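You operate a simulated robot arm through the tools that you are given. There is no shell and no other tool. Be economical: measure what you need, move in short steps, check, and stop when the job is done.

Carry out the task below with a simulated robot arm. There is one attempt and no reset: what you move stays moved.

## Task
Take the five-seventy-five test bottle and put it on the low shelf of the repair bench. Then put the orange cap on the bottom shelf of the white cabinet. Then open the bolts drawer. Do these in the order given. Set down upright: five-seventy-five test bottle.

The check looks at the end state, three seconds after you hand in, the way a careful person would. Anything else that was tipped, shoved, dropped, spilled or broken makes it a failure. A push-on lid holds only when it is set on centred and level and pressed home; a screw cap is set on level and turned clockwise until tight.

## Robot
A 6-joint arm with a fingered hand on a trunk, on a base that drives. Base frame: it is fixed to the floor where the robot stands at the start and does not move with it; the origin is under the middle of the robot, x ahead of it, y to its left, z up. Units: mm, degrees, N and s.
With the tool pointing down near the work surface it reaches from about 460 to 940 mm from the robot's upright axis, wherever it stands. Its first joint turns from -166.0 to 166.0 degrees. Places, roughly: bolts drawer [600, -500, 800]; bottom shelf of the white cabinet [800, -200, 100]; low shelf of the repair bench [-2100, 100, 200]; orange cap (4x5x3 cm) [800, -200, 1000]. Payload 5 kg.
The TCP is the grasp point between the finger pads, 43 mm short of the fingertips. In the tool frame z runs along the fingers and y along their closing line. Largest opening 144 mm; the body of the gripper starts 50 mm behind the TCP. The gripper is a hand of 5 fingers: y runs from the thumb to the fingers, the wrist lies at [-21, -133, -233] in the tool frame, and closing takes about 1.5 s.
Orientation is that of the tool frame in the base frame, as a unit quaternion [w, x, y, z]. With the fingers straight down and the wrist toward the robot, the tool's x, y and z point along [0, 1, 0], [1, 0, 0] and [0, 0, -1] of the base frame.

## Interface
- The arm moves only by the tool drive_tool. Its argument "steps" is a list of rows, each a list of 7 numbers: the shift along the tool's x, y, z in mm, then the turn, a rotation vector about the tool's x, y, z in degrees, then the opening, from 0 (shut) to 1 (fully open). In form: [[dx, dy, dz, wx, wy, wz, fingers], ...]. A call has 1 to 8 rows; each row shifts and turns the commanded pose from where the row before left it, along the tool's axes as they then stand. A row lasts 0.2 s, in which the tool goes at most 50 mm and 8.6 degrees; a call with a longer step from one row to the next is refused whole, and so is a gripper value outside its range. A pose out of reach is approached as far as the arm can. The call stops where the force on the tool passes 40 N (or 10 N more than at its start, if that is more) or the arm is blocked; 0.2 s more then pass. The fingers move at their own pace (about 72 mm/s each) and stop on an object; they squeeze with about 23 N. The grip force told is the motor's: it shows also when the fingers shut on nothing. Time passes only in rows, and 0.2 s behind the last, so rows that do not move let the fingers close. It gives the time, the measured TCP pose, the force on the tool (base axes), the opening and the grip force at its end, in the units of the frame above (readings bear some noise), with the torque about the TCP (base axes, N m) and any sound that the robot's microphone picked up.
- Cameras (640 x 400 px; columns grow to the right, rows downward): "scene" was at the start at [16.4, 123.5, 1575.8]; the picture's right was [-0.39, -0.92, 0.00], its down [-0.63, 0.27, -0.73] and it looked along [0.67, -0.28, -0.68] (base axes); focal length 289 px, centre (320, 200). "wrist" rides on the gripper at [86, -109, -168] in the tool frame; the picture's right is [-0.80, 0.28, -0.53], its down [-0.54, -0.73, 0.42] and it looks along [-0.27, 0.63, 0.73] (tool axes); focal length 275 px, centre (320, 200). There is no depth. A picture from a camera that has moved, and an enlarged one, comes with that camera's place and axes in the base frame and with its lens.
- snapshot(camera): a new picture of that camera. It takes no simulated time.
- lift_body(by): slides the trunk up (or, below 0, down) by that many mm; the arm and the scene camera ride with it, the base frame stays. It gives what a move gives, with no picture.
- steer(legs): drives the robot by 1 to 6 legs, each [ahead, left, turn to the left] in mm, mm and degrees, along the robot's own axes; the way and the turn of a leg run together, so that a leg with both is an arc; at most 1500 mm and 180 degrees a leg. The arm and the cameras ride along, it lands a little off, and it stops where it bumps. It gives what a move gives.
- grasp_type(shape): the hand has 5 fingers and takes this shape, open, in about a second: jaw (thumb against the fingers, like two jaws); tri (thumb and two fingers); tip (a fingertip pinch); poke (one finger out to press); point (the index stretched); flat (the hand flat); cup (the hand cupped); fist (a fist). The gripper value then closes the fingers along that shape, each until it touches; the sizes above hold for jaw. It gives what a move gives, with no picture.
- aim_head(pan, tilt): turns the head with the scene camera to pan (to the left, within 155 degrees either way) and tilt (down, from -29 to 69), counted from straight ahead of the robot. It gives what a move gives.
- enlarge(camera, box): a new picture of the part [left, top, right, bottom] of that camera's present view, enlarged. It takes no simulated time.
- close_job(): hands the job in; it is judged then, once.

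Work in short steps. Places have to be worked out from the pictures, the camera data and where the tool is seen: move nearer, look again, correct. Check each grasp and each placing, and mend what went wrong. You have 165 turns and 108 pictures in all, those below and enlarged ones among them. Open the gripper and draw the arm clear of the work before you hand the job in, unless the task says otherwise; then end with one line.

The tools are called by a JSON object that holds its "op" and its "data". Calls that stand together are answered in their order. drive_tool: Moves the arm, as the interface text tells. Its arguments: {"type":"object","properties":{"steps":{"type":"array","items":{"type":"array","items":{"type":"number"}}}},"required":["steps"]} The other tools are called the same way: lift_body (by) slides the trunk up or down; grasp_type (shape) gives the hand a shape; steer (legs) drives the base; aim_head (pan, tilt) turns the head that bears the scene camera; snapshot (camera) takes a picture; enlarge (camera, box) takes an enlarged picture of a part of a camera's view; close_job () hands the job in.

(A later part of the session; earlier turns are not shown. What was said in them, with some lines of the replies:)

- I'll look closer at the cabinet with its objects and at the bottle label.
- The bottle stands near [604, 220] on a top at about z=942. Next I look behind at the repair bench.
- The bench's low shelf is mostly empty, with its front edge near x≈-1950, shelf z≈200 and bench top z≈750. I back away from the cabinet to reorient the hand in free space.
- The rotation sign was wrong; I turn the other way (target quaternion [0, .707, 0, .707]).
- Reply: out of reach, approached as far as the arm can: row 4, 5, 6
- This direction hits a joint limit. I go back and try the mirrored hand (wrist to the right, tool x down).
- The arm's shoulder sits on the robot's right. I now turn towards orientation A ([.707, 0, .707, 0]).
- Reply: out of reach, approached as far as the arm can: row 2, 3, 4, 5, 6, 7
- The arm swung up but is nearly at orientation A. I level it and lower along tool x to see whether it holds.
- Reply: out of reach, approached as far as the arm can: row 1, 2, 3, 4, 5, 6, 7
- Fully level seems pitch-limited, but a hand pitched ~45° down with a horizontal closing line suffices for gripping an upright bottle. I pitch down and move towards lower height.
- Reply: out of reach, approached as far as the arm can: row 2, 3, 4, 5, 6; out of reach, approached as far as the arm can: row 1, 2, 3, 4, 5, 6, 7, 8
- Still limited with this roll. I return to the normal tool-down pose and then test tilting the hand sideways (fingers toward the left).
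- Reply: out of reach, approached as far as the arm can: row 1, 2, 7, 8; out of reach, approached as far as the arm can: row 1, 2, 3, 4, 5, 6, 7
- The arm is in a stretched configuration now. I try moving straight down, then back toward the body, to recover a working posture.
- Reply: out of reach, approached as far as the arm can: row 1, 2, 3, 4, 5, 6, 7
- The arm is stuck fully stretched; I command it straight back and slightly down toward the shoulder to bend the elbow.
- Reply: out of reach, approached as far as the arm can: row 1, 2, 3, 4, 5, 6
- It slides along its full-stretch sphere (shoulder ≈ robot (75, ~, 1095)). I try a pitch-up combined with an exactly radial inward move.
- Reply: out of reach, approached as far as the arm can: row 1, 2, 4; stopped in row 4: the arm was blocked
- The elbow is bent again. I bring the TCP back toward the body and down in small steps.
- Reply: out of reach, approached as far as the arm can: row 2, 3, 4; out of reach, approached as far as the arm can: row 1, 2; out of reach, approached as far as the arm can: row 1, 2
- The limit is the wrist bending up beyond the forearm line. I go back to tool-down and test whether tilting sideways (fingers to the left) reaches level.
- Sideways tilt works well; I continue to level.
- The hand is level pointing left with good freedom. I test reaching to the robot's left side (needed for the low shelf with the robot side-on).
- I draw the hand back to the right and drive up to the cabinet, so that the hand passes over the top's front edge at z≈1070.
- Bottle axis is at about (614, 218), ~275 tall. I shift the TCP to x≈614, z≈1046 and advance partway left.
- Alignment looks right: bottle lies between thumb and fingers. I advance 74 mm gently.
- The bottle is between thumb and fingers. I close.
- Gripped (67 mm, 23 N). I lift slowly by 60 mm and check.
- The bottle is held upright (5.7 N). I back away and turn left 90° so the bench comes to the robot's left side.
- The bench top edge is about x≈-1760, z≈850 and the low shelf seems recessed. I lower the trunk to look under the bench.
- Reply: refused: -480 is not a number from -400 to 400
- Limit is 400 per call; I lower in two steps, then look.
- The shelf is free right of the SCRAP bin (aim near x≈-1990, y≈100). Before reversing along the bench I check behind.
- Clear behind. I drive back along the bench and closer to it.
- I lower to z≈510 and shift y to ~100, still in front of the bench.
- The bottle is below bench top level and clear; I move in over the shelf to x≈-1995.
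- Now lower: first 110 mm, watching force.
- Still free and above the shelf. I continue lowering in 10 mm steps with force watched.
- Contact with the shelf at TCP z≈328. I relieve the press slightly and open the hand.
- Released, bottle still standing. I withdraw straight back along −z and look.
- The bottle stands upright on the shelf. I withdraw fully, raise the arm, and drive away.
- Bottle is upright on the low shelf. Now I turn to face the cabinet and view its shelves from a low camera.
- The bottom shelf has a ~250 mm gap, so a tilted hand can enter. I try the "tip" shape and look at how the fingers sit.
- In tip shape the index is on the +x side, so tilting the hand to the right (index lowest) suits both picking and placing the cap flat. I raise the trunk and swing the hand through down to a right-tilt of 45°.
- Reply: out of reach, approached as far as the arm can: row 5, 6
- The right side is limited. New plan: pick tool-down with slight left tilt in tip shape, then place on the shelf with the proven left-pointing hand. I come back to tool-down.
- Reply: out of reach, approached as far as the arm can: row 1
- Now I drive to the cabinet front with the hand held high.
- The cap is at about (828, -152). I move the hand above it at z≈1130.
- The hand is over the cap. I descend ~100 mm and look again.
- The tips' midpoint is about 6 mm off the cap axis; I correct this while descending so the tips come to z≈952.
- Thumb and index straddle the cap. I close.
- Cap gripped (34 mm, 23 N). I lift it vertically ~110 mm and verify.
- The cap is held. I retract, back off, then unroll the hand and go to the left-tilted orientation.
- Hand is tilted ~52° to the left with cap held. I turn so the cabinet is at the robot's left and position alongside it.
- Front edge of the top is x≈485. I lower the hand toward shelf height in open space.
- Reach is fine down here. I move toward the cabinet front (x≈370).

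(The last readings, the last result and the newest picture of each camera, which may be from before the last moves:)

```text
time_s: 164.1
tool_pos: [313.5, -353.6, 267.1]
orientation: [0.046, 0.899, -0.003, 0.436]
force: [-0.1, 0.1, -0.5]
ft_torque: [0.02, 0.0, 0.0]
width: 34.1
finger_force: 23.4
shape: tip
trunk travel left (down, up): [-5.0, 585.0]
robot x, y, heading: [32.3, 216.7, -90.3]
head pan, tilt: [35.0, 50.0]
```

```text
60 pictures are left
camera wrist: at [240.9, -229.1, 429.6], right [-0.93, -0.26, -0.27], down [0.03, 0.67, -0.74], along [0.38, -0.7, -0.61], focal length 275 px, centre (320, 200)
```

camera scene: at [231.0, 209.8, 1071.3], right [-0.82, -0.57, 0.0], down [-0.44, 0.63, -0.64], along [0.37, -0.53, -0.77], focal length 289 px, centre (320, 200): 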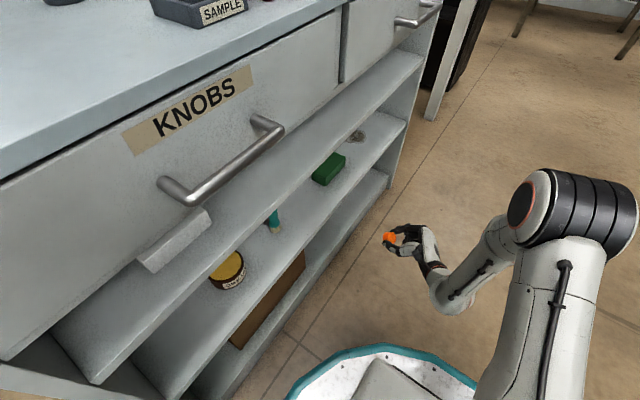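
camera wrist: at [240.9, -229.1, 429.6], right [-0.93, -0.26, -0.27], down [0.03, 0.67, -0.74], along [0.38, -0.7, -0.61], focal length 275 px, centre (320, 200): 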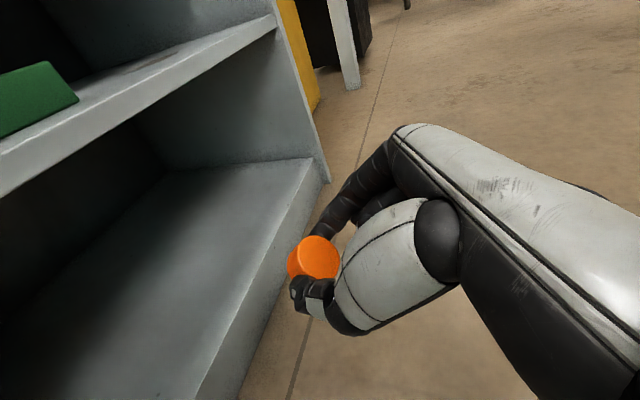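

Wrist view gives the bottom shelf top at z≈72, gap up to ≈365. I lower to z≈145 before entering.

{"op": "drive_tool", "data": {"steps": [[-32, -3.3, 25, 0, 0, 0, 0], [-32, -3.3, 25, 0, 0, 0, 0], [-32, -3.3, 25, 0, 0, 0, 0]]}}

{"op": "drive_tool", "data": {"steps": [[24.7, -1.8, 31.4, 0, 0, 0, 0], [24.7, -1.8, 31.4, 0, 0, 0, 0], [24.7, -1.8, 31.4, 0, 0, 0, 0], [24.7, -1.8, 31.4, 0, 0, 0, 0]]}}

{"op": "snapshot", "data": {"camera": "wrist"}}

{"op": "enlarge", "data": {"camera": "scene", "box": [240, 120, 480, 320]}}

```text
time_s: 164.9
tool_pos: [314.2, -356.4, 145.8]
orientation: [0.046, 0.899, -0.004, 0.436]
force: [0.0, -1.5, 1.2]
ft_torque: [0.04, 0.07, 0.04]
width: 33.9
finger_force: 22.5
shape: tip
trunk travel left (down, up): [-5.0, 585.0]
robot x, y, heading: [30.0, 211.7, -90.5]
head pan, tilt: [35.0, 50.0]
```

```text
time_s: 165.9
tool_pos: [475.8, -359.7, 147.4]
orientation: [0.046, 0.898, -0.004, 0.437]
force: [-0.6, -0.2, -0.1]
ft_torque: [0.03, -0.03, 0.03]
width: 33.8
finger_force: 23.5
shape: tip
trunk travel left (down, up): [-5.0, 585.0]
robot x, y, heading: [31.7, 218.3, -90.3]
head pan, tilt: [35.0, 50.0]
```

```text
59 pictures are left
camera wrist: at [403.5, -234.8, 308.9], right [-0.93, -0.26, -0.27], down [0.03, 0.67, -0.74], along [0.38, -0.7, -0.61], focal length 275 px, centre (320, 200)
```

wrist: 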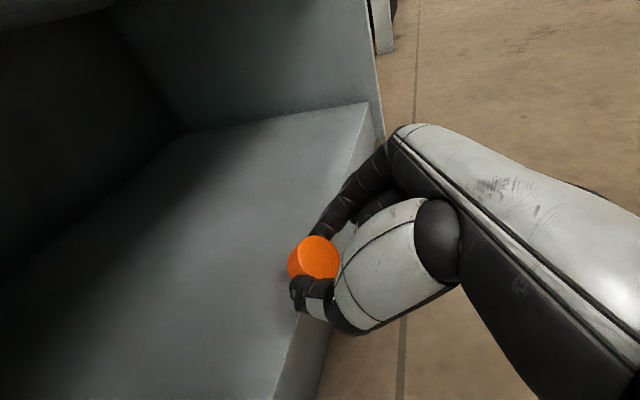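

```text
2.00 times, centred on (360, 220) of scene
camera zoom: at [230.8, 209.6, 1071.3], right [-0.82, -0.57, 0.0], down [-0.43, 0.63, -0.64], along [0.36, -0.53, -0.77], focal length 577 px, centre (240, 160)
```

zoom: 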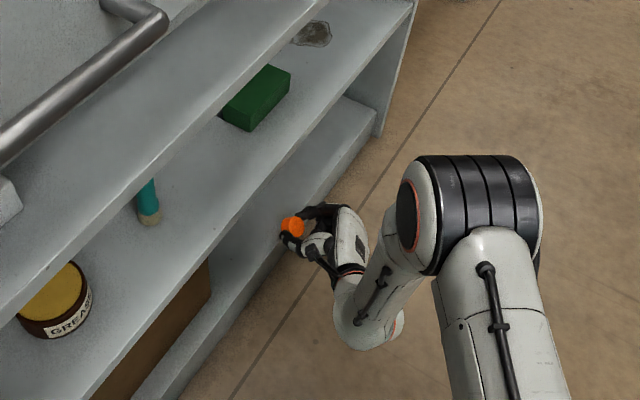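

The cap is over the shelf's front. I go up slightly and in to x≈570, so knuckles and wrist camera stay about at the cabinet's front plane.

{"op": "drive_tool", "data": {"steps": [[9.4, 1, -7.4, 0, 0, 0, 0], [19.5, -1.4, 24.7, 0, 0, 0, 0], [19.5, -1.4, 24.7, 0, 0, 0, 0], [19.5, -1.4, 24.7, 0, 0, 0, 0]]}}

{"op": "snapshot", "data": {"camera": "wrist"}}

{"op": "enlarge", "data": {"camera": "scene", "box": [240, 120, 480, 320]}}

```text
time_s: 166.9
tool_pos: [557.8, -363.0, 156.6]
orientation: [0.041, 0.896, 0.003, 0.441]
force: [0.1, -0.8, -0.7]
ft_torque: [-0.02, 0.0, 0.01]
width: 33.8
finger_force: 23.1
shape: tip
out of reach, approached as far as the arm can: row 4
trunk travel left (down, up): [-5.0, 585.0]
robot x, y, heading: [30.6, 213.2, -90.4]
head pan, tilt: [35.0, 50.0]
```

```text
57 pictures are left
camera wrist: at [480.7, -239.6, 319.6], right [-0.92, -0.28, -0.28], down [0.03, 0.67, -0.74], along [0.4, -0.69, -0.61], focal length 275 px, centre (320, 200)
```

wrist: 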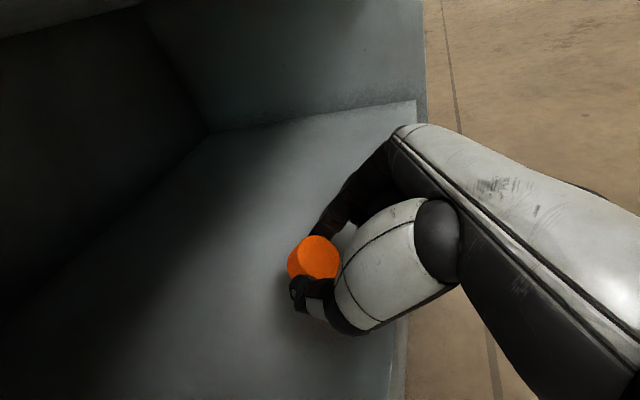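

```text
2.00 times, centred on (360, 220) of scene
camera zoom: at [230.9, 209.7, 1071.3], right [-0.82, -0.57, 0.0], down [-0.44, 0.63, -0.64], along [0.36, -0.53, -0.77], focal length 577 px, centre (240, 160)
```

zoom: 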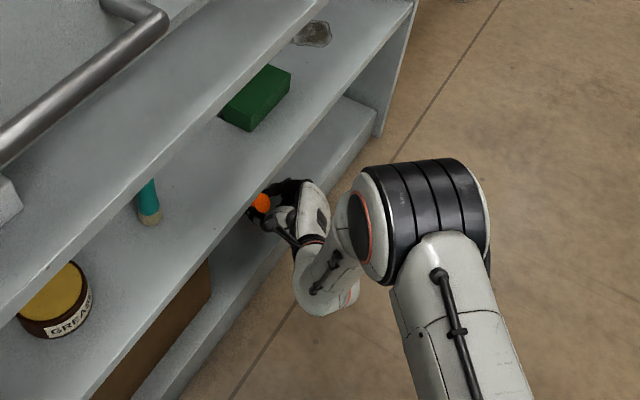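

Cap is ~75 mm inside the front edge. I lower carefully until contact.

{"op": "drive_tool", "data": {"steps": [[-8, -0.8, 6, 0, 0, 0, 0], [-8, -0.8, 6, 0, 0, 0, 0]]}}

{"op": "drive_tool", "data": {"steps": [[-5, -0.5, 4, 0, 0, 0, 0], [-5, -0.5, 4, 0, 0, 0, 0]]}}

{"op": "snapshot", "data": {"camera": "wrist"}}

```text
time_s: 167.5
tool_pos: [550.1, -366.2, 138.3]
orientation: [0.044, 0.897, 0.0, 0.439]
force: [1.1, 0.6, -0.2]
ft_torque: [0.05, 0.01, -0.03]
width: 33.8
finger_force: 22.6
shape: tip
out of reach, approached as far as the arm can: row 1
trunk travel left (down, up): [-5.0, 585.0]
robot x, y, heading: [28.8, 214.6, -90.3]
head pan, tilt: [35.0, 50.0]
```

```text
time_s: 168.1
tool_pos: [551.6, -366.5, 129.7]
orientation: [0.047, 0.896, -0.001, 0.442]
force: [1.8, -1.2, 18.6]
ft_torque: [-0.1, -0.4, 0.04]
width: 34.9
finger_force: 22.3
shape: tip
trunk travel left (down, up): [-5.0, 585.0]
robot x, y, heading: [31.5, 215.4, -90.5]
head pan, tilt: [35.0, 50.0]
```

```text
55 pictures are left
camera wrist: at [476.5, -241.6, 290.9], right [-0.92, -0.27, -0.28], down [0.04, 0.66, -0.75], along [0.39, -0.7, -0.6], focal length 275 px, centre (320, 200)
```

wrist: 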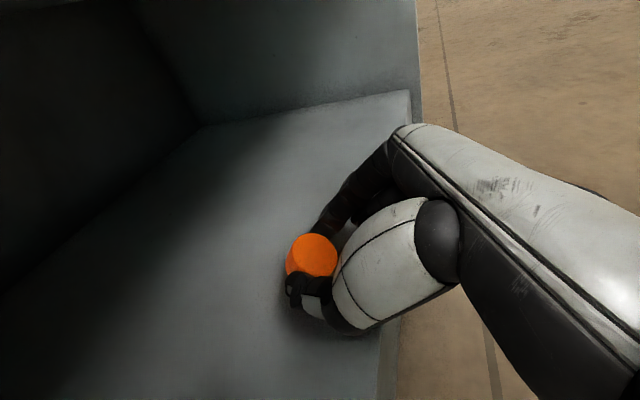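

Contact at TCP z≈130. I raise ~12 mm and turn the hand 16° more vertical so the cap will settle flat, then lower again.

{"op": "drive_tool", "data": {"steps": [[10, 1, -8, 0, 0, 0, 0], [0, 0, 0, 0, -8, 0, 0], [0, 0, 0, 0, -8, 0, 0]]}}

{"op": "drive_tool", "data": {"steps": [[-2.9, -0.3, 4, 0, 0, 0, 0]]}}

```text
time_s: 168.9
tool_pos: [476.8, -396.1, 132.7]
orientation: [0.027, 0.944, 0.015, 0.328]
force: [2.2, 1.3, -0.7]
ft_torque: [-0.09, 0.03, -0.12]
width: 34.3
finger_force: 23.6
shape: tip
out of reach, approached as far as the arm can: row 2, 3
trunk travel left (down, up): [-5.0, 585.0]
robot x, y, heading: [31.0, 213.1, -90.5]
head pan, tilt: [35.0, 50.0]
```

```text
time_s: 169.3
tool_pos: [476.3, -397.1, 129.7]
orientation: [0.028, 0.944, 0.013, 0.328]
force: [-0.4, -0.8, 0.4]
ft_torque: [-0.01, 0.0, 0.02]
width: 34.0
finger_force: 23.0
shape: tip
trunk travel left (down, up): [-5.0, 585.0]
robot x, y, heading: [30.8, 212.2, -90.4]
head pan, tilt: [35.0, 50.0]
```

The turn hit the reach limit and drew the hand back to x≈476. I raise, then bring the robot base 110 mm closer so the arm isn't so stretched.

{"op": "drive_tool", "data": {"steps": [[18, 2, -24, 0, 0, 0, 0], [9, 1, -12, 0, 0, 0, 0]]}}

{"op": "snapshot", "data": {"camera": "wrist"}}

{"op": "enlarge", "data": {"camera": "scene", "box": [240, 120, 560, 320]}}

```text
time_s: 169.9
tool_pos: [475.1, -398.0, 174.3]
orientation: [0.027, 0.944, 0.014, 0.329]
force: [-0.6, -0.3, -0.6]
ft_torque: [0.01, -0.08, 0.02]
width: 33.9
finger_force: 22.8
shape: tip
trunk travel left (down, up): [-5.0, 585.0]
robot x, y, heading: [32.3, 214.2, -90.3]
head pan, tilt: [35.0, 50.0]
```

```text
54 pictures are left
camera wrist: at [438.2, -279.7, 352.1], right [-0.95, -0.3, -0.06], down [-0.17, 0.68, -0.71], along [0.25, -0.67, -0.7], focal length 275 px, centre (320, 200)
```

wrist: 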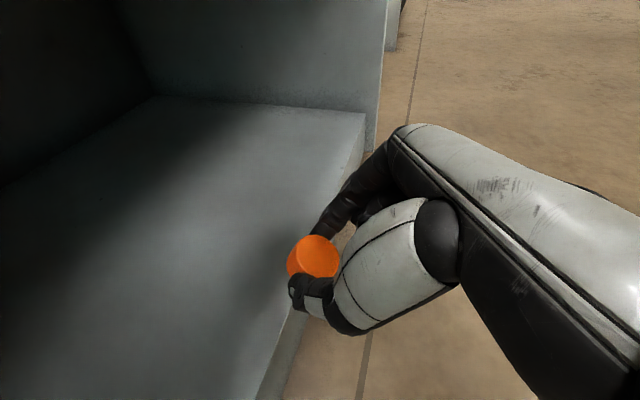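

```text
2.00 times, centred on (400, 220) of scene
camera zoom: at [231.0, 209.6, 1071.3], right [-0.82, -0.57, 0.0], down [-0.44, 0.63, -0.64], along [0.36, -0.53, -0.77], focal length 577 px, centre (160, 160)
```

zoom: 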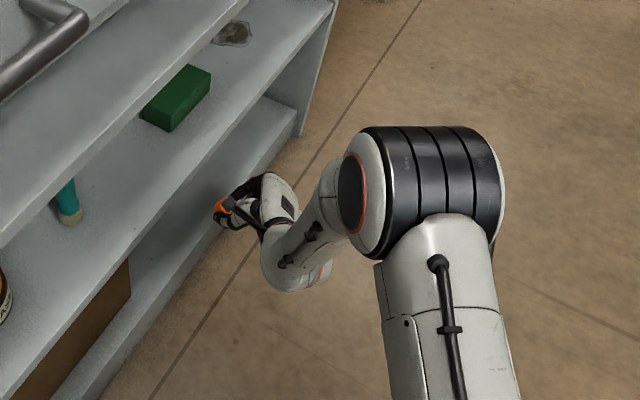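

Cap still held. I lower to z≈152 and drive the base left 105 mm so the cap enters over the shelf.

{"op": "drive_tool", "data": {"steps": [[-14, -1.5, 18, 0, 0, 0, 0]]}}

{"op": "steer", "data": {"legs": [[0, 105, 0]]}}

{"op": "snapshot", "data": {"camera": "wrist"}}

```text
time_s: 170.3
tool_pos: [476.5, -398.3, 151.0]
orientation: [0.029, 0.944, 0.015, 0.328]
force: [0.4, 0.5, 0.7]
ft_torque: [0.01, 0.08, 0.03]
width: 33.7
finger_force: 23.3
shape: tip
trunk travel left (down, up): [-5.0, 585.0]
robot x, y, heading: [32.9, 213.3, -90.4]
head pan, tilt: [35.0, 50.0]
```

```text
time_s: 171.5
tool_pos: [581.0, -398.6, 151.5]
orientation: [0.027, 0.944, 0.015, 0.328]
force: [-0.7, 0.8, -0.7]
ft_torque: [-0.01, -0.01, 0.01]
width: 34.0
finger_force: 23.0
shape: tip
trunk travel left (down, up): [-5.0, 585.0]
robot x, y, heading: [137.8, 210.6, -90.1]
head pan, tilt: [35.0, 50.0]
```

```text
52 pictures are left
camera wrist: at [543.8, -280.1, 328.9], right [-0.95, -0.3, -0.06], down [-0.17, 0.68, -0.71], along [0.25, -0.67, -0.7], focal length 275 px, centre (320, 200)
```

wrist: 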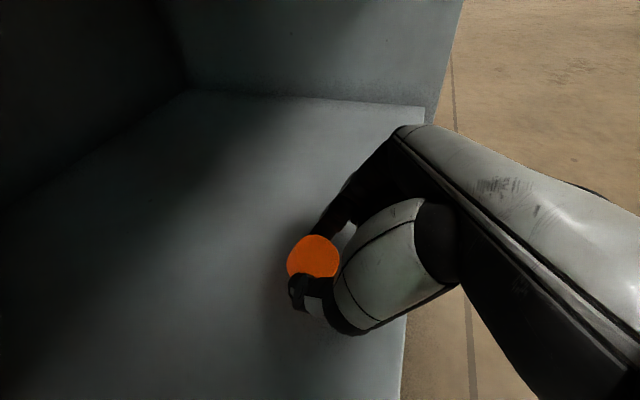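

Well inside now with no contact. I lower until light contact.

{"op": "drive_tool", "data": {"steps": [[-4.5, -0.5, 6, 0, 0, 0, 0]]}}

{"op": "drive_tool", "data": {"steps": [[-3, -0.3, 4, 0, 0, 0, 0]]}}

{"op": "drive_tool", "data": {"steps": [[-3, -0.3, 4, 0, 0, 0, 0]]}}

```text
time_s: 171.9
tool_pos: [582.3, -398.9, 144.4]
orientation: [0.029, 0.944, 0.014, 0.329]
force: [-0.3, 0.0, 0.0]
ft_torque: [-0.02, 0.02, 0.02]
width: 34.3
finger_force: 23.4
shape: tip
trunk travel left (down, up): [-5.0, 585.0]
robot x, y, heading: [138.1, 216.9, -90.4]
head pan, tilt: [35.0, 50.0]
```

```text
time_s: 172.3
tool_pos: [582.1, -398.3, 139.7]
orientation: [0.029, 0.944, 0.014, 0.328]
force: [0.2, -0.1, 0.7]
ft_torque: [0.02, 0.02, -0.01]
width: 34.2
finger_force: 23.3
shape: tip
trunk travel left (down, up): [-5.0, 585.0]
robot x, y, heading: [136.0, 217.0, -90.5]
head pan, tilt: [35.0, 50.0]
```

```text
time_s: 172.7
tool_pos: [583.3, -399.7, 135.0]
orientation: [0.028, 0.943, 0.015, 0.33]
force: [1.2, 0.8, 5.8]
ft_torque: [0.05, -0.09, 0.03]
width: 34.1
finger_force: 22.5
shape: tip
trunk travel left (down, up): [-5.0, 585.0]
robot x, y, heading: [138.1, 214.1, -90.4]
head pan, tilt: [35.0, 50.0]
```

Light contact. I open the fingers gently.

{"op": "drive_tool", "data": {"steps": [[0, 0, 0, 0, 0, 0, 0.28], [0, 0, 0, 0, 0, 0, 0.32], [0, 0, 0, 0, 0, 0, 0.4], [0, 0, 0, 0, 0, 0, 0.5], [0, 0, 0, 0, 0, 0, 0.6], [0, 0, 0, 0, 0, 0, 0.6], [0, 0, 0, 0, 0, 0, 0.6]]}}

{"op": "snapshot", "data": {"camera": "wrist"}}

```text
time_s: 174.3
tool_pos: [581.9, -399.8, 133.1]
orientation: [0.028, 0.944, 0.014, 0.328]
force: [-0.1, -0.6, 0.6]
ft_torque: [0.02, 0.02, -0.03]
width: 85.8
finger_force: 0.0
shape: tip
trunk travel left (down, up): [-5.0, 585.0]
robot x, y, heading: [138.3, 212.5, -90.3]
head pan, tilt: [35.0, 50.0]
```

```text
51 pictures are left
camera wrist: at [544.6, -280.2, 311.1], right [-0.95, -0.3, -0.06], down [-0.17, 0.68, -0.71], along [0.25, -0.67, -0.7], focal length 275 px, centre (320, 200)
```

wrist: 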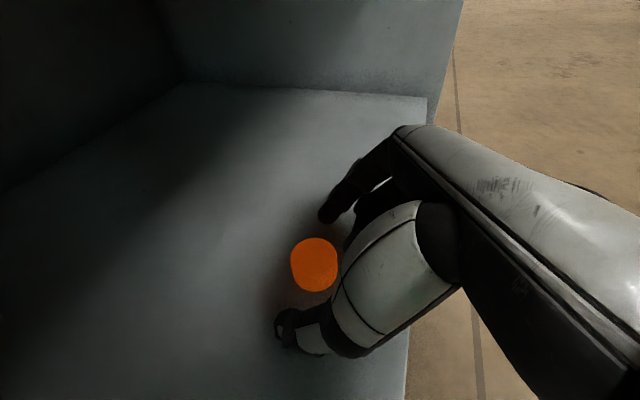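

Cap released and resting on the shelf. I lift a few mm and withdraw the hand straight out by driving the base away.

{"op": "drive_tool", "data": {"steps": [[4.5, 0.5, -6, 0, 0, 0, 0.6]]}}

{"op": "steer", "data": {"legs": [[0, -250, 0]]}}

{"op": "snapshot", "data": {"camera": "wrist"}}

{"op": "snapshot", "data": {"camera": "scene"}}

```text
time_s: 174.7
tool_pos: [581.7, -397.7, 141.6]
orientation: [0.029, 0.944, 0.014, 0.329]
force: [-0.4, 0.2, -0.6]
ft_torque: [-0.01, 0.0, -0.02]
width: 86.2
finger_force: 0.0
shape: tip
trunk travel left (down, up): [-5.0, 585.0]
robot x, y, heading: [136.8, 212.9, -90.5]
head pan, tilt: [35.0, 50.0]
```

```text
time_s: 176.5
tool_pos: [332.3, -395.9, 141.3]
orientation: [0.027, 0.944, 0.016, 0.328]
force: [-0.4, -0.2, 0.9]
ft_torque: [-0.02, 0.02, -0.01]
width: 86.2
finger_force: 0.1
shape: tip
trunk travel left (down, up): [-5.0, 585.0]
robot x, y, heading: [-115.9, 214.5, -89.9]
head pan, tilt: [35.0, 50.0]
```

```text
50 pictures are left
camera wrist: at [294.0, -277.3, 318.9], right [-0.95, -0.3, -0.06], down [-0.17, 0.68, -0.71], along [0.25, -0.67, -0.7], focal length 275 px, centre (320, 200)
```

wrist: 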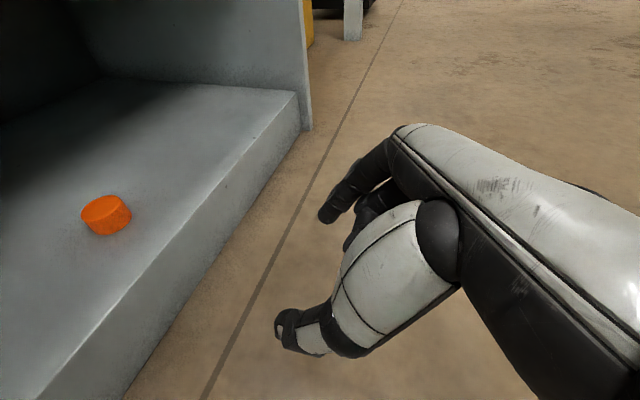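

```text
49 pictures are left
camera scene: at [84.2, 211.0, 1071.3], right [-0.82, -0.57, 0.0], down [-0.44, 0.63, -0.64], along [0.37, -0.53, -0.77], focal length 289 px, centre (320, 200)
```

scene: 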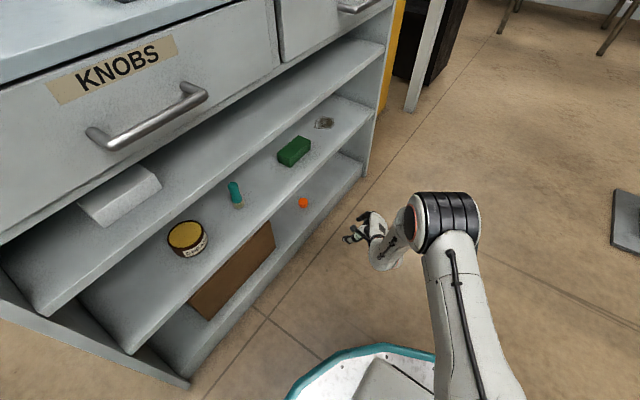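

The cap sits flat on the bottom shelf. Next the bolts drawer: I raise the hand, drive clear and face the cabinet.

{"op": "drive_tool", "data": {"steps": [[25, 2, -36, 0, 0, 0, 1], [25, 2, -36, 0, 0, 0, 1], [25, 2, -36, 0, 0, 0, 1], [25, 2, -36, 0, 0, 0, 1], [25, 2, -36, 0, 0, 0, 1], [25, 2, -36, 0, 0, 0, 1], [25, 2, -36, 0, 0, 0, 1], [25, 2, -36, 0, 0, 0, 1]]}}

{"op": "steer", "data": {"legs": [[0, -400, 0], [0, 0, 90]]}}

{"op": "drive_tool", "data": {"steps": [[0, 0, -30, 0, -8, 0, 1], [0, 0, -30, 0, -8, 0, 1], [0, 0, -30, 0, -8, 0, 1], [0, 0, -30, 0, -8, 0, 1], [0, 0, -30, 0, -6, 0, 1]]}}

{"op": "grasp_type", "data": {"shape": "jaw"}}

```text
time_s: 178.3
tool_pos: [307.4, -390.1, 487.4]
orientation: [0.027, 0.944, 0.016, 0.328]
force: [0.4, 0.1, -0.7]
ft_torque: [-0.03, -0.12, -0.03]
width: 143.8
finger_force: 0.0
shape: tip
trunk travel left (down, up): [-5.0, 585.0]
robot x, y, heading: [-112.6, 213.8, -90.1]
head pan, tilt: [35.0, 50.0]
```

```text
time_s: 184.6
tool_pos: [89.2, 637.2, 487.8]
orientation: [-0.212, 0.657, 0.678, 0.253]
force: [-0.2, -0.7, -0.1]
ft_torque: [0.02, 0.03, 0.0]
width: 143.7
finger_force: 0.1
shape: tip
trunk travel left (down, up): [-5.0, 585.0]
robot x, y, heading: [-515.4, 215.1, -0.4]
head pan, tilt: [35.0, 50.0]
```

```text
time_s: 185.8
tool_pos: [80.9, 578.7, 625.1]
orientation: [0.02, 0.704, 0.71, 0.022]
force: [0.2, 0.5, 0.2]
ft_torque: [0.01, 0.0, -0.01]
width: 143.6
finger_force: 0.1
shape: tip
trunk travel left (down, up): [-5.0, 585.0]
robot x, y, heading: [-521.1, 215.5, -0.3]
head pan, tilt: [35.0, 50.0]
```

```text
time_s: 186.7
tool_pos: [80.6, 579.1, 625.6]
orientation: [0.02, 0.703, 0.71, 0.025]
force: [-0.6, -0.5, 0.4]
ft_torque: [-0.01, 0.02, 0.0]
width: 143.7
finger_force: 0.1
shape: jaw
trunk travel left (down, up): [-5.0, 585.0]
robot x, y, heading: [-517.2, 215.7, -0.3]
head pan, tilt: [35.0, 50.0]
```

{"op": "drive_tool", "data": {"steps": [[-42, 0, -25, 0, 0, 0, 1], [-42, 0, -25, 0, 0, 0, 1], [-42, 0, -25, 0, 0, 0, 1], [-42, 0, -25, 0, 0, 0, 1], [-42, 0, -25, 0, 0, 0, 1], [-42, 0, -25, 0, 0, 0, 1], [-42, 0, -25, 0, 0, 0, 1], [-42, 0, -25, 0, 0, 0, 1]]}}

{"op": "drive_tool", "data": {"steps": [[-42, 0, -25, 0, 0, 0, 1], [0, 0, 0, -8, 0, 0, 1], [0, 0, 0, -8, 0, 0, 1], [0, 0, 0, -8, 0, 0, 1], [0, 0, 0, -8, 0, 0, 1]]}}

{"op": "drive_tool", "data": {"steps": [[0, 0, 0, -8, 0, 0, 1], [0, 0, 0, -8, 0, 0, 1], [0, 0, 0, -4, 0, 0, 1]]}}

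```text
time_s: 188.5
tool_pos: [35.8, 346.3, 688.6]
orientation: [0.064, 0.716, 0.694, 0.034]
force: [-0.3, 0.0, -0.5]
ft_torque: [-0.04, -0.01, -0.01]
width: 143.8
finger_force: 0.1
shape: jaw
out of reach, approached as far as the arm can: row 3, 4, 5, 6, 7, 8
trunk travel left (down, up): [-5.0, 585.0]
robot x, y, heading: [-518.1, 216.9, -0.1]
head pan, tilt: [35.0, 50.0]
```

```text
time_s: 189.7
tool_pos: [33.0, 335.4, 670.3]
orientation: [0.258, 0.672, 0.66, 0.215]
force: [0.7, 1.2, 0.7]
ft_torque: [-0.03, 0.01, 0.01]
width: 143.9
finger_force: 0.1
shape: jaw
out of reach, approached as far as the arm can: row 1
trunk travel left (down, up): [-5.0, 585.0]
robot x, y, heading: [-515.6, 216.5, -0.3]
head pan, tilt: [35.0, 50.0]
```

```text
time_s: 190.5
tool_pos: [61.9, 350.5, 700.6]
orientation: [0.374, 0.616, 0.608, 0.334]
force: [-0.4, -0.1, 0.2]
ft_torque: [-0.03, 0.0, 0.01]
width: 144.0
finger_force: 0.1
shape: jaw
out of reach, approached as far as the arm can: row 1, 2, 3
trunk travel left (down, up): [-5.0, 585.0]
robot x, y, heading: [-516.4, 211.6, -0.4]
head pan, tilt: [35.0, 50.0]
```

The arm hit limits; I look at its posture.

{"op": "aim_head", "data": {"pan": 0, "tilt": 40}}

{"op": "snapshot", "data": {"camera": "scene"}}

```text
time_s: 191.5
tool_pos: [61.1, 349.8, 702.2]
orientation: [0.373, 0.617, 0.608, 0.333]
force: [0.3, -0.7, -0.6]
ft_torque: [0.04, 0.03, -0.02]
width: 144.0
finger_force: 0.2
shape: jaw
trunk travel left (down, up): [-5.0, 585.0]
robot x, y, heading: [-518.6, 215.4, -0.2]
head pan, tilt: [0.0, 40.0]
```

```text
48 pictures are left
camera scene: at [-491.0, 370.2, 1085.5], right [-0.01, -1.0, 0.0], down [-0.64, 0.0, -0.77], along [0.77, 0.0, -0.64], focal length 289 px, centre (320, 200)
```

scene: 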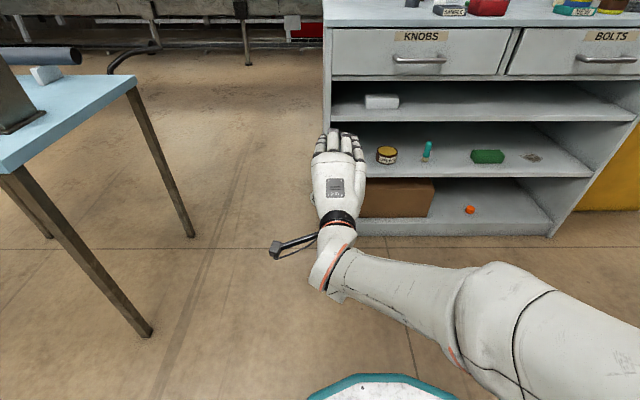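

Orientation is in fact as wanted (fingers forward, 30° down, closing line near vertical). I test moving up from here.

{"op": "drive_tool", "data": {"steps": [[0, 34.6, -20, 0, 0, 0, 1], [0, 34.6, -20, 0, 0, 0, 1]]}}

{"op": "drive_tool", "data": {"steps": [[0, 34.6, -20, 0, 0, 0, 1], [0, 34.6, -20, 0, 0, 0, 1]]}}

```text
time_s: 192.1
tool_pos: [62.3, 352.8, 779.3]
orientation: [0.373, 0.616, 0.609, 0.333]
force: [0.0, 0.0, -0.2]
ft_torque: [0.01, -0.04, 0.02]
width: 144.2
finger_force: 0.0
shape: jaw
trunk travel left (down, up): [-5.0, 585.0]
robot x, y, heading: [-516.5, 216.3, -0.5]
head pan, tilt: [0.0, 40.0]
```

```text
time_s: 192.7
tool_pos: [67.3, 360.1, 849.2]
orientation: [0.369, 0.617, 0.614, 0.327]
force: [-0.1, -0.7, 0.6]
ft_torque: [0.02, -0.03, 0.03]
width: 144.3
finger_force: 0.1
shape: jaw
trunk travel left (down, up): [-5.0, 585.0]
robot x, y, heading: [-517.6, 215.1, -0.3]
head pan, tilt: [0.0, 40.0]
```

Height is good. I steer right to line up with the BOLTS handle (y≈-520), staying back.

{"op": "steer", "data": {"legs": [[0, -880, 0]]}}

{"op": "aim_head", "data": {"pan": -5, "tilt": 20}}

{"op": "snapshot", "data": {"camera": "scene"}}

{"op": "snapshot", "data": {"camera": "wrist"}}

```text
time_s: 197.3
tool_pos: [63.2, -515.4, 849.1]
orientation: [0.369, 0.617, 0.613, 0.327]
force: [0.1, 0.7, 0.0]
ft_torque: [-0.03, -0.01, 0.03]
width: 144.1
finger_force: 0.0
shape: jaw
trunk travel left (down, up): [-5.0, 585.0]
robot x, y, heading: [-521.2, -657.0, -0.2]
head pan, tilt: [0.0, 40.0]
```

```text
time_s: 198.2
tool_pos: [62.6, -514.4, 848.4]
orientation: [0.37, 0.617, 0.613, 0.327]
force: [0.3, -0.6, 1.0]
ft_torque: [0.01, 0.01, -0.01]
width: 143.8
finger_force: 0.1
shape: jaw
trunk travel left (down, up): [-5.0, 585.0]
robot x, y, heading: [-526.0, -655.6, -0.5]
head pan, tilt: [-5.0, 20.0]
```

```text
47 pictures are left
camera scene: at [-481.7, -512.1, 1116.5], right [-0.09, -1.0, 0.0], down [-0.35, 0.03, -0.94], along [0.93, -0.09, -0.35], focal length 289 px, centre (320, 200)
```

scene: 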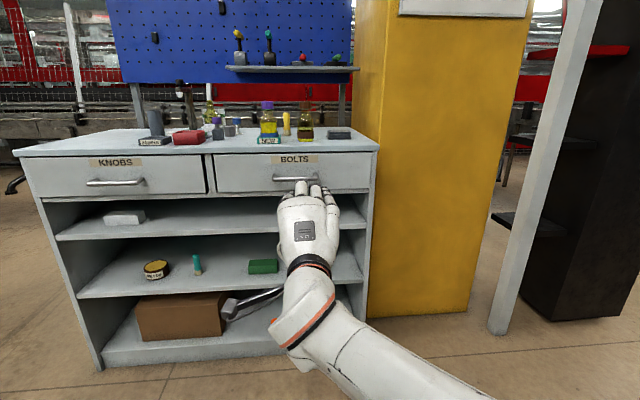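

```text
46 pictures are left
camera wrist: at [-133.5, -423.6, 837.7], right [-0.34, -0.76, 0.56], down [-0.03, -0.58, -0.81], along [0.94, -0.29, 0.17], focal length 275 px, centre (320, 200)
```

wrist: 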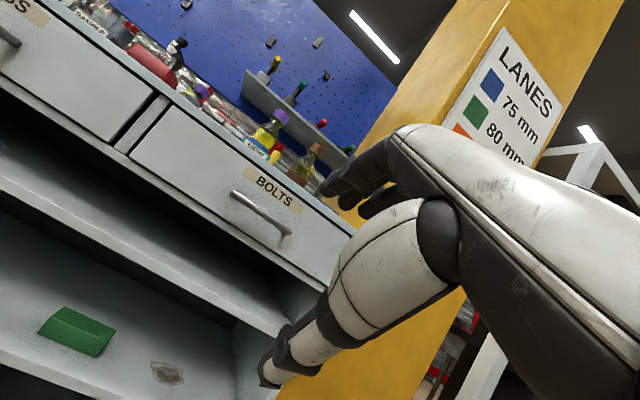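

Handle bar triangulates to about (442, -518, 846). I partly close the hand (opening ~50 mm), raise it and drive to a pre-position for sliding on along the finger axis.

{"op": "drive_tool", "data": {"steps": [[0, 25, -14.5, 0, 0, 0, 0.35], [-4, 25, -14.5, 0, 0, 0, 0.35], [0, 0, 0, 0, 0, 0, 0.35], [0, 0, 0, 0, 0, 0, 0.35]]}}

{"op": "steer", "data": {"legs": [[255, 0, 0]]}}

{"op": "snapshot", "data": {"camera": "scene"}}

{"op": "snapshot", "data": {"camera": "wrist"}}

```text
time_s: 199.2
tool_pos: [69.9, -515.2, 899.2]
orientation: [0.366, 0.618, 0.618, 0.321]
force: [0.1, 0.2, -0.6]
ft_torque: [0.0, -0.01, -0.01]
width: 50.7
finger_force: 0.1
shape: jaw
trunk travel left (down, up): [-5.0, 585.0]
robot x, y, heading: [-518.9, -660.4, -0.2]
head pan, tilt: [-5.0, 20.0]
```

```text
time_s: 201.0
tool_pos: [326.4, -514.9, 899.6]
orientation: [0.367, 0.618, 0.617, 0.321]
force: [-0.5, -0.7, -0.1]
ft_torque: [0.01, 0.02, -0.01]
width: 50.5
finger_force: 0.1
shape: jaw
trunk travel left (down, up): [-5.0, 585.0]
robot x, y, heading: [-260.1, -662.7, -0.1]
head pan, tilt: [-5.0, 20.0]
```

```text
45 pictures are left
camera scene: at [-223.0, -514.1, 1116.3], right [-0.09, -1.0, 0.0], down [-0.35, 0.03, -0.94], along [0.93, -0.09, -0.35], focal length 289 px, centre (320, 200)
```

scene: 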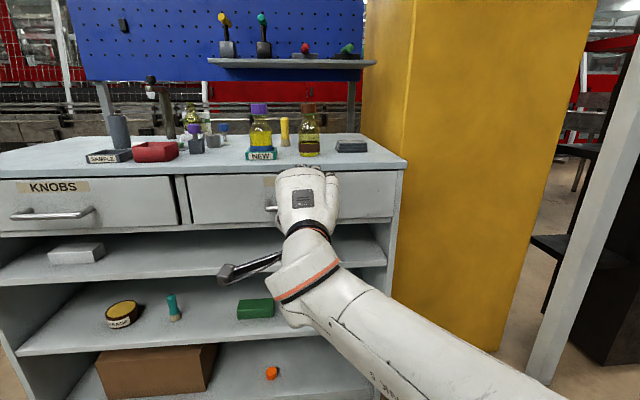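

```text
44 pictures are left
camera wrist: at [130.6, -424.5, 890.0], right [-0.33, -0.76, 0.57], down [-0.04, -0.59, -0.81], along [0.94, -0.29, 0.16], focal length 275 px, centre (320, 200)
```

wrist: 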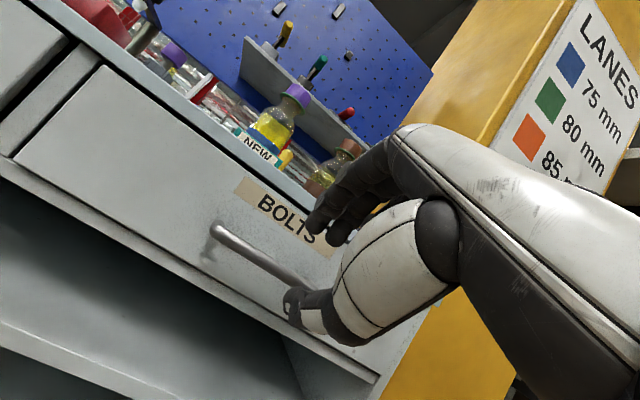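

The bar lies between thumb and fingers in view. I shift forward ~31 mm, then start sliding in along the finger axis.

{"op": "drive_tool", "data": {"steps": [[0, 16.5, 26.5, 0, 0, 0, 0.35], [0, 0, 20, 0, 0, 0, 0.35], [0, 0, 20, 0, 0, 0, 0.35]]}}

{"op": "snapshot", "data": {"camera": "wrist"}}

{"op": "enlarge", "data": {"camera": "scene", "box": [220, 130, 420, 255]}}

```text
time_s: 201.8
tool_pos: [385.1, -519.5, 883.7]
orientation: [0.37, 0.616, 0.616, 0.324]
force: [0.0, -0.3, 0.7]
ft_torque: [-0.04, 0.04, 0.03]
width: 50.4
finger_force: 0.1
shape: jaw
trunk travel left (down, up): [-5.0, 585.0]
robot x, y, heading: [-262.4, -660.9, -0.1]
head pan, tilt: [-5.0, 20.0]
```

```text
43 pictures are left
camera wrist: at [189.4, -427.1, 873.2], right [-0.33, -0.76, 0.56], down [-0.03, -0.59, -0.81], along [0.94, -0.29, 0.17], focal length 275 px, centre (320, 200)
```

wrist: 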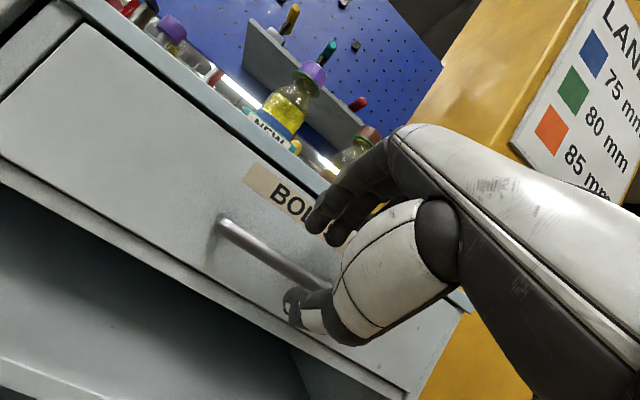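

```text
3.20 times, centred on (320, 192) of scene
camera zoom: at [-230.7, -513.5, 1116.9], right [-0.09, -1.0, 0.0], down [-0.34, 0.03, -0.94], along [0.94, -0.09, -0.34], focal length 924 px, centre (320, 224)
```

zoom: 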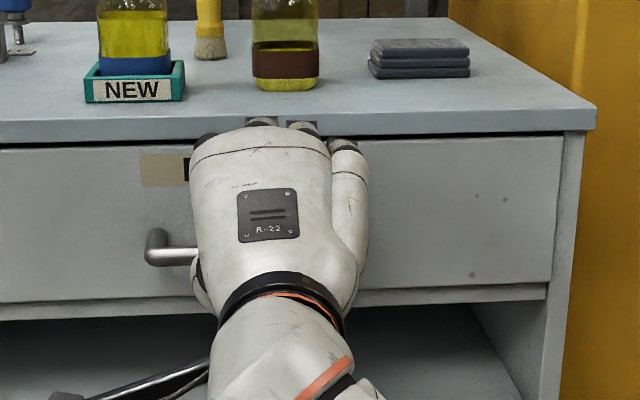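

Bar height z≈847 confirmed; its x is somewhere 442–465. I advance 35 mm more and watch forces.

{"op": "drive_tool", "data": {"steps": [[0, 1, 12, 0, 0, 0, 0.35], [0, 1, 12, 0, 0, 0, 0.35], [0, 1, 11, 0, 0, 0, 0.35]]}}

{"op": "snapshot", "data": {"camera": "wrist"}}

```text
time_s: 202.6
tool_pos: [417.9, -521.2, 867.4]
orientation: [0.369, 0.615, 0.617, 0.324]
force: [-0.1, -0.5, 0.4]
ft_torque: [0.03, 0.0, 0.0]
width: 50.7
finger_force: 0.0
shape: jaw
trunk travel left (down, up): [-5.0, 585.0]
robot x, y, heading: [-264.8, -664.3, -0.5]
head pan, tilt: [-5.0, 20.0]
```

```text
41 pictures are left
camera wrist: at [221.1, -429.8, 857.9], right [-0.33, -0.76, 0.56], down [-0.03, -0.59, -0.81], along [0.94, -0.29, 0.17], focal length 275 px, centre (320, 200)
```

wrist: 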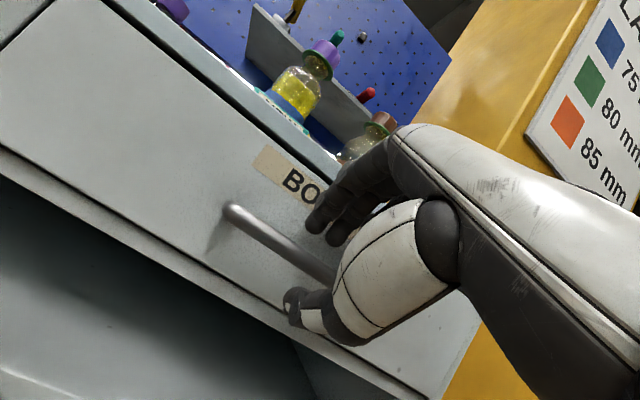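

The bar is ~28 mm beyond the TCP, centred between thumb and fingers. I advance 6 mm and close.

{"op": "drive_tool", "data": {"steps": [[0, 0, 6, 0, 0, 0, 0.35], [0, 0, 0, 0, 0, 0, 0], [0, 0, 0, 0, 0, 0, 0], [0, 0, 0, 0, 0, 0, 0], [0, 0, 0, 0, 0, 0, 0], [0, 0, 0, 0, 0, 0, 0]]}}

{"op": "snapshot", "data": {"camera": "wrist"}}

```text
time_s: 204.0
tool_pos: [422.9, -522.0, 863.9]
orientation: [0.369, 0.616, 0.616, 0.324]
force: [0.0, -1.3, -2.7]
ft_torque: [-0.1, 0.05, 0.0]
width: 10.2
finger_force: 22.8
shape: jaw
trunk travel left (down, up): [-5.0, 585.0]
robot x, y, heading: [-265.8, -662.0, 0.0]
head pan, tilt: [-5.0, 20.0]
```

```text
40 pictures are left
camera wrist: at [226.5, -429.6, 854.1], right [-0.33, -0.76, 0.56], down [-0.03, -0.59, -0.81], along [0.94, -0.29, 0.17], focal length 275 px, centre (320, 200)
```

wrist: 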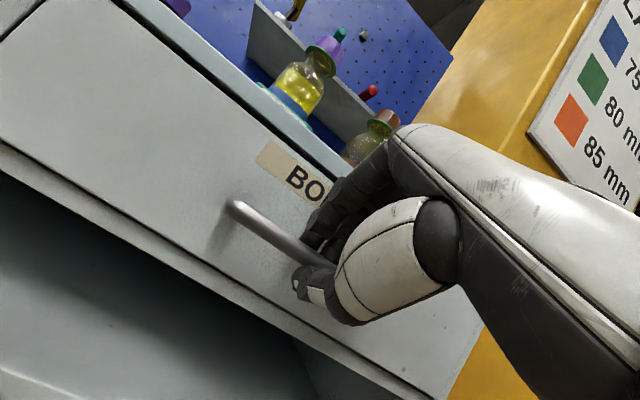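

Gripping the bar (10 mm). I pull by driving back 120 mm.

{"op": "steer", "data": {"legs": [[-120, 0, 0]]}}

{"op": "snapshot", "data": {"camera": "scene"}}

```text
time_s: 205.3
tool_pos: [300.4, -521.7, 865.3]
orientation: [0.369, 0.617, 0.616, 0.323]
force: [1.1, 2.5, -3.9]
ft_torque: [-0.06, 0.09, 0.08]
width: 10.0
finger_force: 22.5
shape: jaw
trunk travel left (down, up): [-5.0, 585.0]
robot x, y, heading: [-386.8, -662.5, -0.5]
head pan, tilt: [-5.0, 20.0]
```

```text
39 pictures are left
camera scene: at [-352.1, -512.9, 1116.9], right [-0.09, -1.0, 0.0], down [-0.34, 0.03, -0.94], along [0.94, -0.09, -0.34], focal length 289 px, centre (320, 200)
```

scene: 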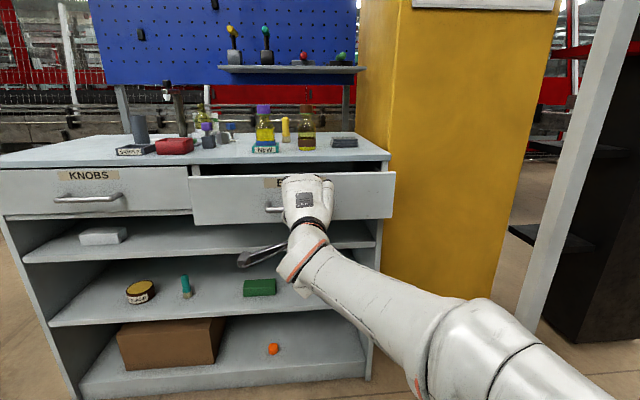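

The drawer is coming out. I pull another 110 mm.

{"op": "steer", "data": {"legs": [[-110, 0, 0]]}}

{"op": "snapshot", "data": {"camera": "scene"}}

```text
time_s: 206.5
tool_pos: [190.6, -520.1, 864.2]
orientation: [0.368, 0.617, 0.616, 0.322]
force: [1.2, 0.2, -2.9]
ft_torque: [-0.11, 0.04, 0.06]
width: 10.1
finger_force: 23.2
shape: jaw
trunk travel left (down, up): [-5.0, 585.0]
robot x, y, heading: [-497.3, -658.1, -0.4]
head pan, tilt: [-5.0, 20.0]
```

```text
38 pictures are left
camera scene: at [-463.4, -512.4, 1116.9], right [-0.09, -1.0, 0.0], down [-0.34, 0.03, -0.94], along [0.94, -0.09, -0.34], focal length 289 px, centre (320, 200)
```

scene: 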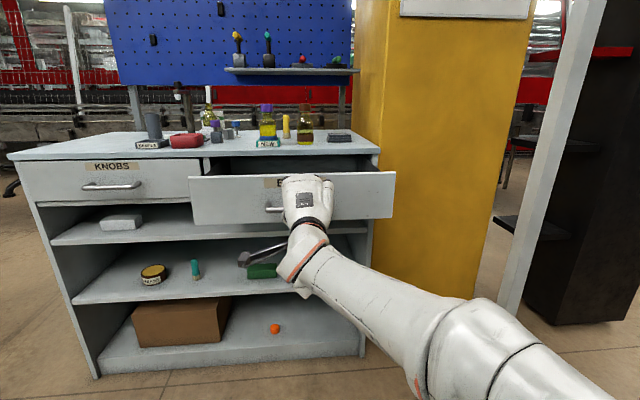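

Open ~230 mm with little force. One more 50 mm pull to be safe.

{"op": "steer", "data": {"legs": [[-50, 0, 0]]}}

```text
time_s: 207.4
tool_pos: [140.5, -521.1, 863.2]
orientation: [0.369, 0.617, 0.616, 0.322]
force: [2.0, -1.2, -1.5]
ft_torque: [-0.13, 0.01, 0.02]
width: 10.1
finger_force: 23.1
shape: jaw
trunk travel left (down, up): [-5.0, 585.0]
robot x, y, heading: [-543.3, -659.5, -0.3]
head pan, tilt: [-5.0, 20.0]
```

Open ~280 mm. I release to a modest opening and draw back along the finger axis.

{"op": "drive_tool", "data": {"steps": [[0, 0, 0, 0, 0, 0, 0.4], [0, 0, 0, 0, 0, 0, 0.4], [0, 0, 0, 0, 0, 0, 0.4], [0, 0, 0, 0, 0, 0, 0.4], [0, 0, -20, 0, 0, 0, 0.4], [0, 0, -30, 0, 0, 0, 0.4], [0, 0, -40, 0, 0, 0, 0.4]]}}

{"op": "snapshot", "data": {"camera": "wrist"}}

```text
time_s: 209.0
tool_pos: [62.9, -517.2, 909.7]
orientation: [0.369, 0.617, 0.616, 0.321]
force: [0.6, 0.2, -1.6]
ft_torque: [0.04, -0.07, -0.03]
width: 57.4
finger_force: 0.1
shape: jaw
trunk travel left (down, up): [-5.0, 585.0]
robot x, y, heading: [-547.6, -661.4, -0.2]
head pan, tilt: [-5.0, 20.0]
```

```text
37 pictures are left
camera wrist: at [-133.1, -425.0, 899.6], right [-0.33, -0.75, 0.57], down [-0.04, -0.59, -0.81], along [0.94, -0.29, 0.17], focal length 275 px, centre (320, 200)
```

wrist: 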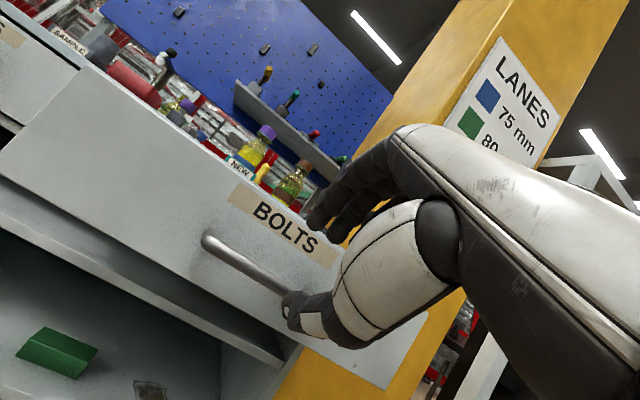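

The hand is free of the bar. I back the robot off, open the hand and take a final look at everything.

{"op": "steer", "data": {"legs": [[-300, 0, 0]]}}

{"op": "drive_tool", "data": {"steps": [[0, 0, 0, 0, 0, 0, 1], [0, 0, 0, 0, 0, 0, 1], [0, 0, 0, 0, 0, 0, 1]]}}

{"op": "aim_head", "data": {"pan": 5, "tilt": 20}}

{"op": "snapshot", "data": {"camera": "scene"}}

{"op": "aim_head", "data": {"pan": 145, "tilt": 20}}

{"op": "snapshot", "data": {"camera": "scene"}}

```text
time_s: 211.1
tool_pos: [-242.3, -514.0, 910.7]
orientation: [0.369, 0.616, 0.617, 0.323]
force: [-0.3, 0.0, 0.5]
ft_torque: [0.01, -0.01, 0.01]
width: 56.9
finger_force: 0.0
shape: jaw
trunk travel left (down, up): [-5.0, 585.0]
robot x, y, heading: [-849.6, -660.4, 0.2]
head pan, tilt: [-5.0, 20.0]
```

```text
time_s: 211.9
tool_pos: [-240.9, -513.2, 910.5]
orientation: [0.369, 0.616, 0.616, 0.323]
force: [0.2, -1.1, 0.9]
ft_torque: [-0.01, -0.01, 0.04]
width: 143.7
finger_force: 0.0
shape: jaw
trunk travel left (down, up): [-5.0, 585.0]
robot x, y, heading: [-854.1, -658.5, -0.2]
head pan, tilt: [-5.0, 20.0]
```

```text
time_s: 212.6
tool_pos: [-241.3, -513.1, 909.8]
orientation: [0.368, 0.616, 0.617, 0.323]
force: [0.2, 0.0, 0.0]
ft_torque: [-0.01, -0.01, -0.02]
width: 143.6
finger_force: 0.1
shape: jaw
trunk travel left (down, up): [-5.0, 585.0]
robot x, y, heading: [-852.9, -657.5, -0.3]
head pan, tilt: [5.0, 20.0]
```

```text
36 pictures are left
camera scene: at [-817.7, -494.6, 1116.9], right [0.08, -1.0, 0.0], down [-0.34, -0.03, -0.94], along [0.94, 0.08, -0.34], focal length 289 px, centre (320, 200)
```

scene: 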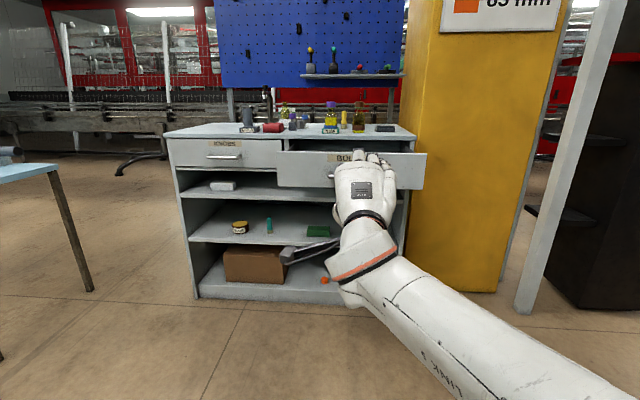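

```text
time_s: 214.8
tool_pos: [-242.6, -513.8, 909.6]
orientation: [0.369, 0.616, 0.616, 0.324]
force: [-0.5, 0.2, 0.8]
ft_torque: [0.0, 0.0, 0.01]
width: 143.6
finger_force: 0.1
shape: jaw
trunk travel left (down, up): [-5.0, 585.0]
robot x, y, heading: [-852.5, -660.7, 0.3]
head pan, tilt: [145.0, 20.0]
```

```text
35 pictures are left
camera scene: at [-986.6, -448.9, 1116.9], right [0.58, 0.82, 0.0], down [0.28, -0.2, -0.94], along [-0.77, 0.54, -0.34], focal length 289 px, centre (320, 200)
```

scene: 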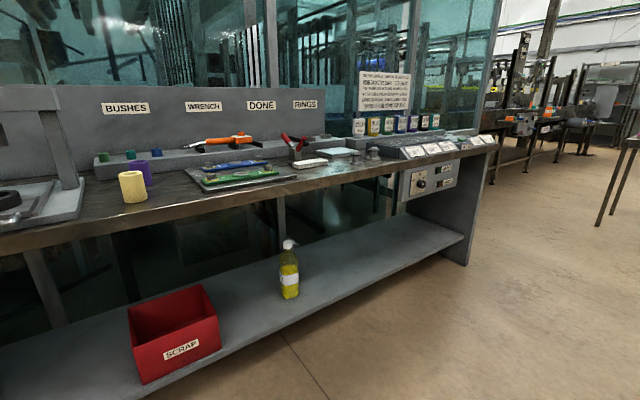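

The bottle stands upright on the bench's low shelf, the cap is on the cabinet's bottom shelf and the BOLTS drawer is open. The hand is open and clear, so I hand in.

{"op": "close_job", "data": {}}

```text
The job is handed in.
```

All three tasks were done in the order given: the 575 g bottle stands upright on the repair bench's low shelf, the orange cap lies flat on the white cabinet's bottom shelf, and the bolts drawer is open about 280 mm. I saw nothing else moved in the final pictures.
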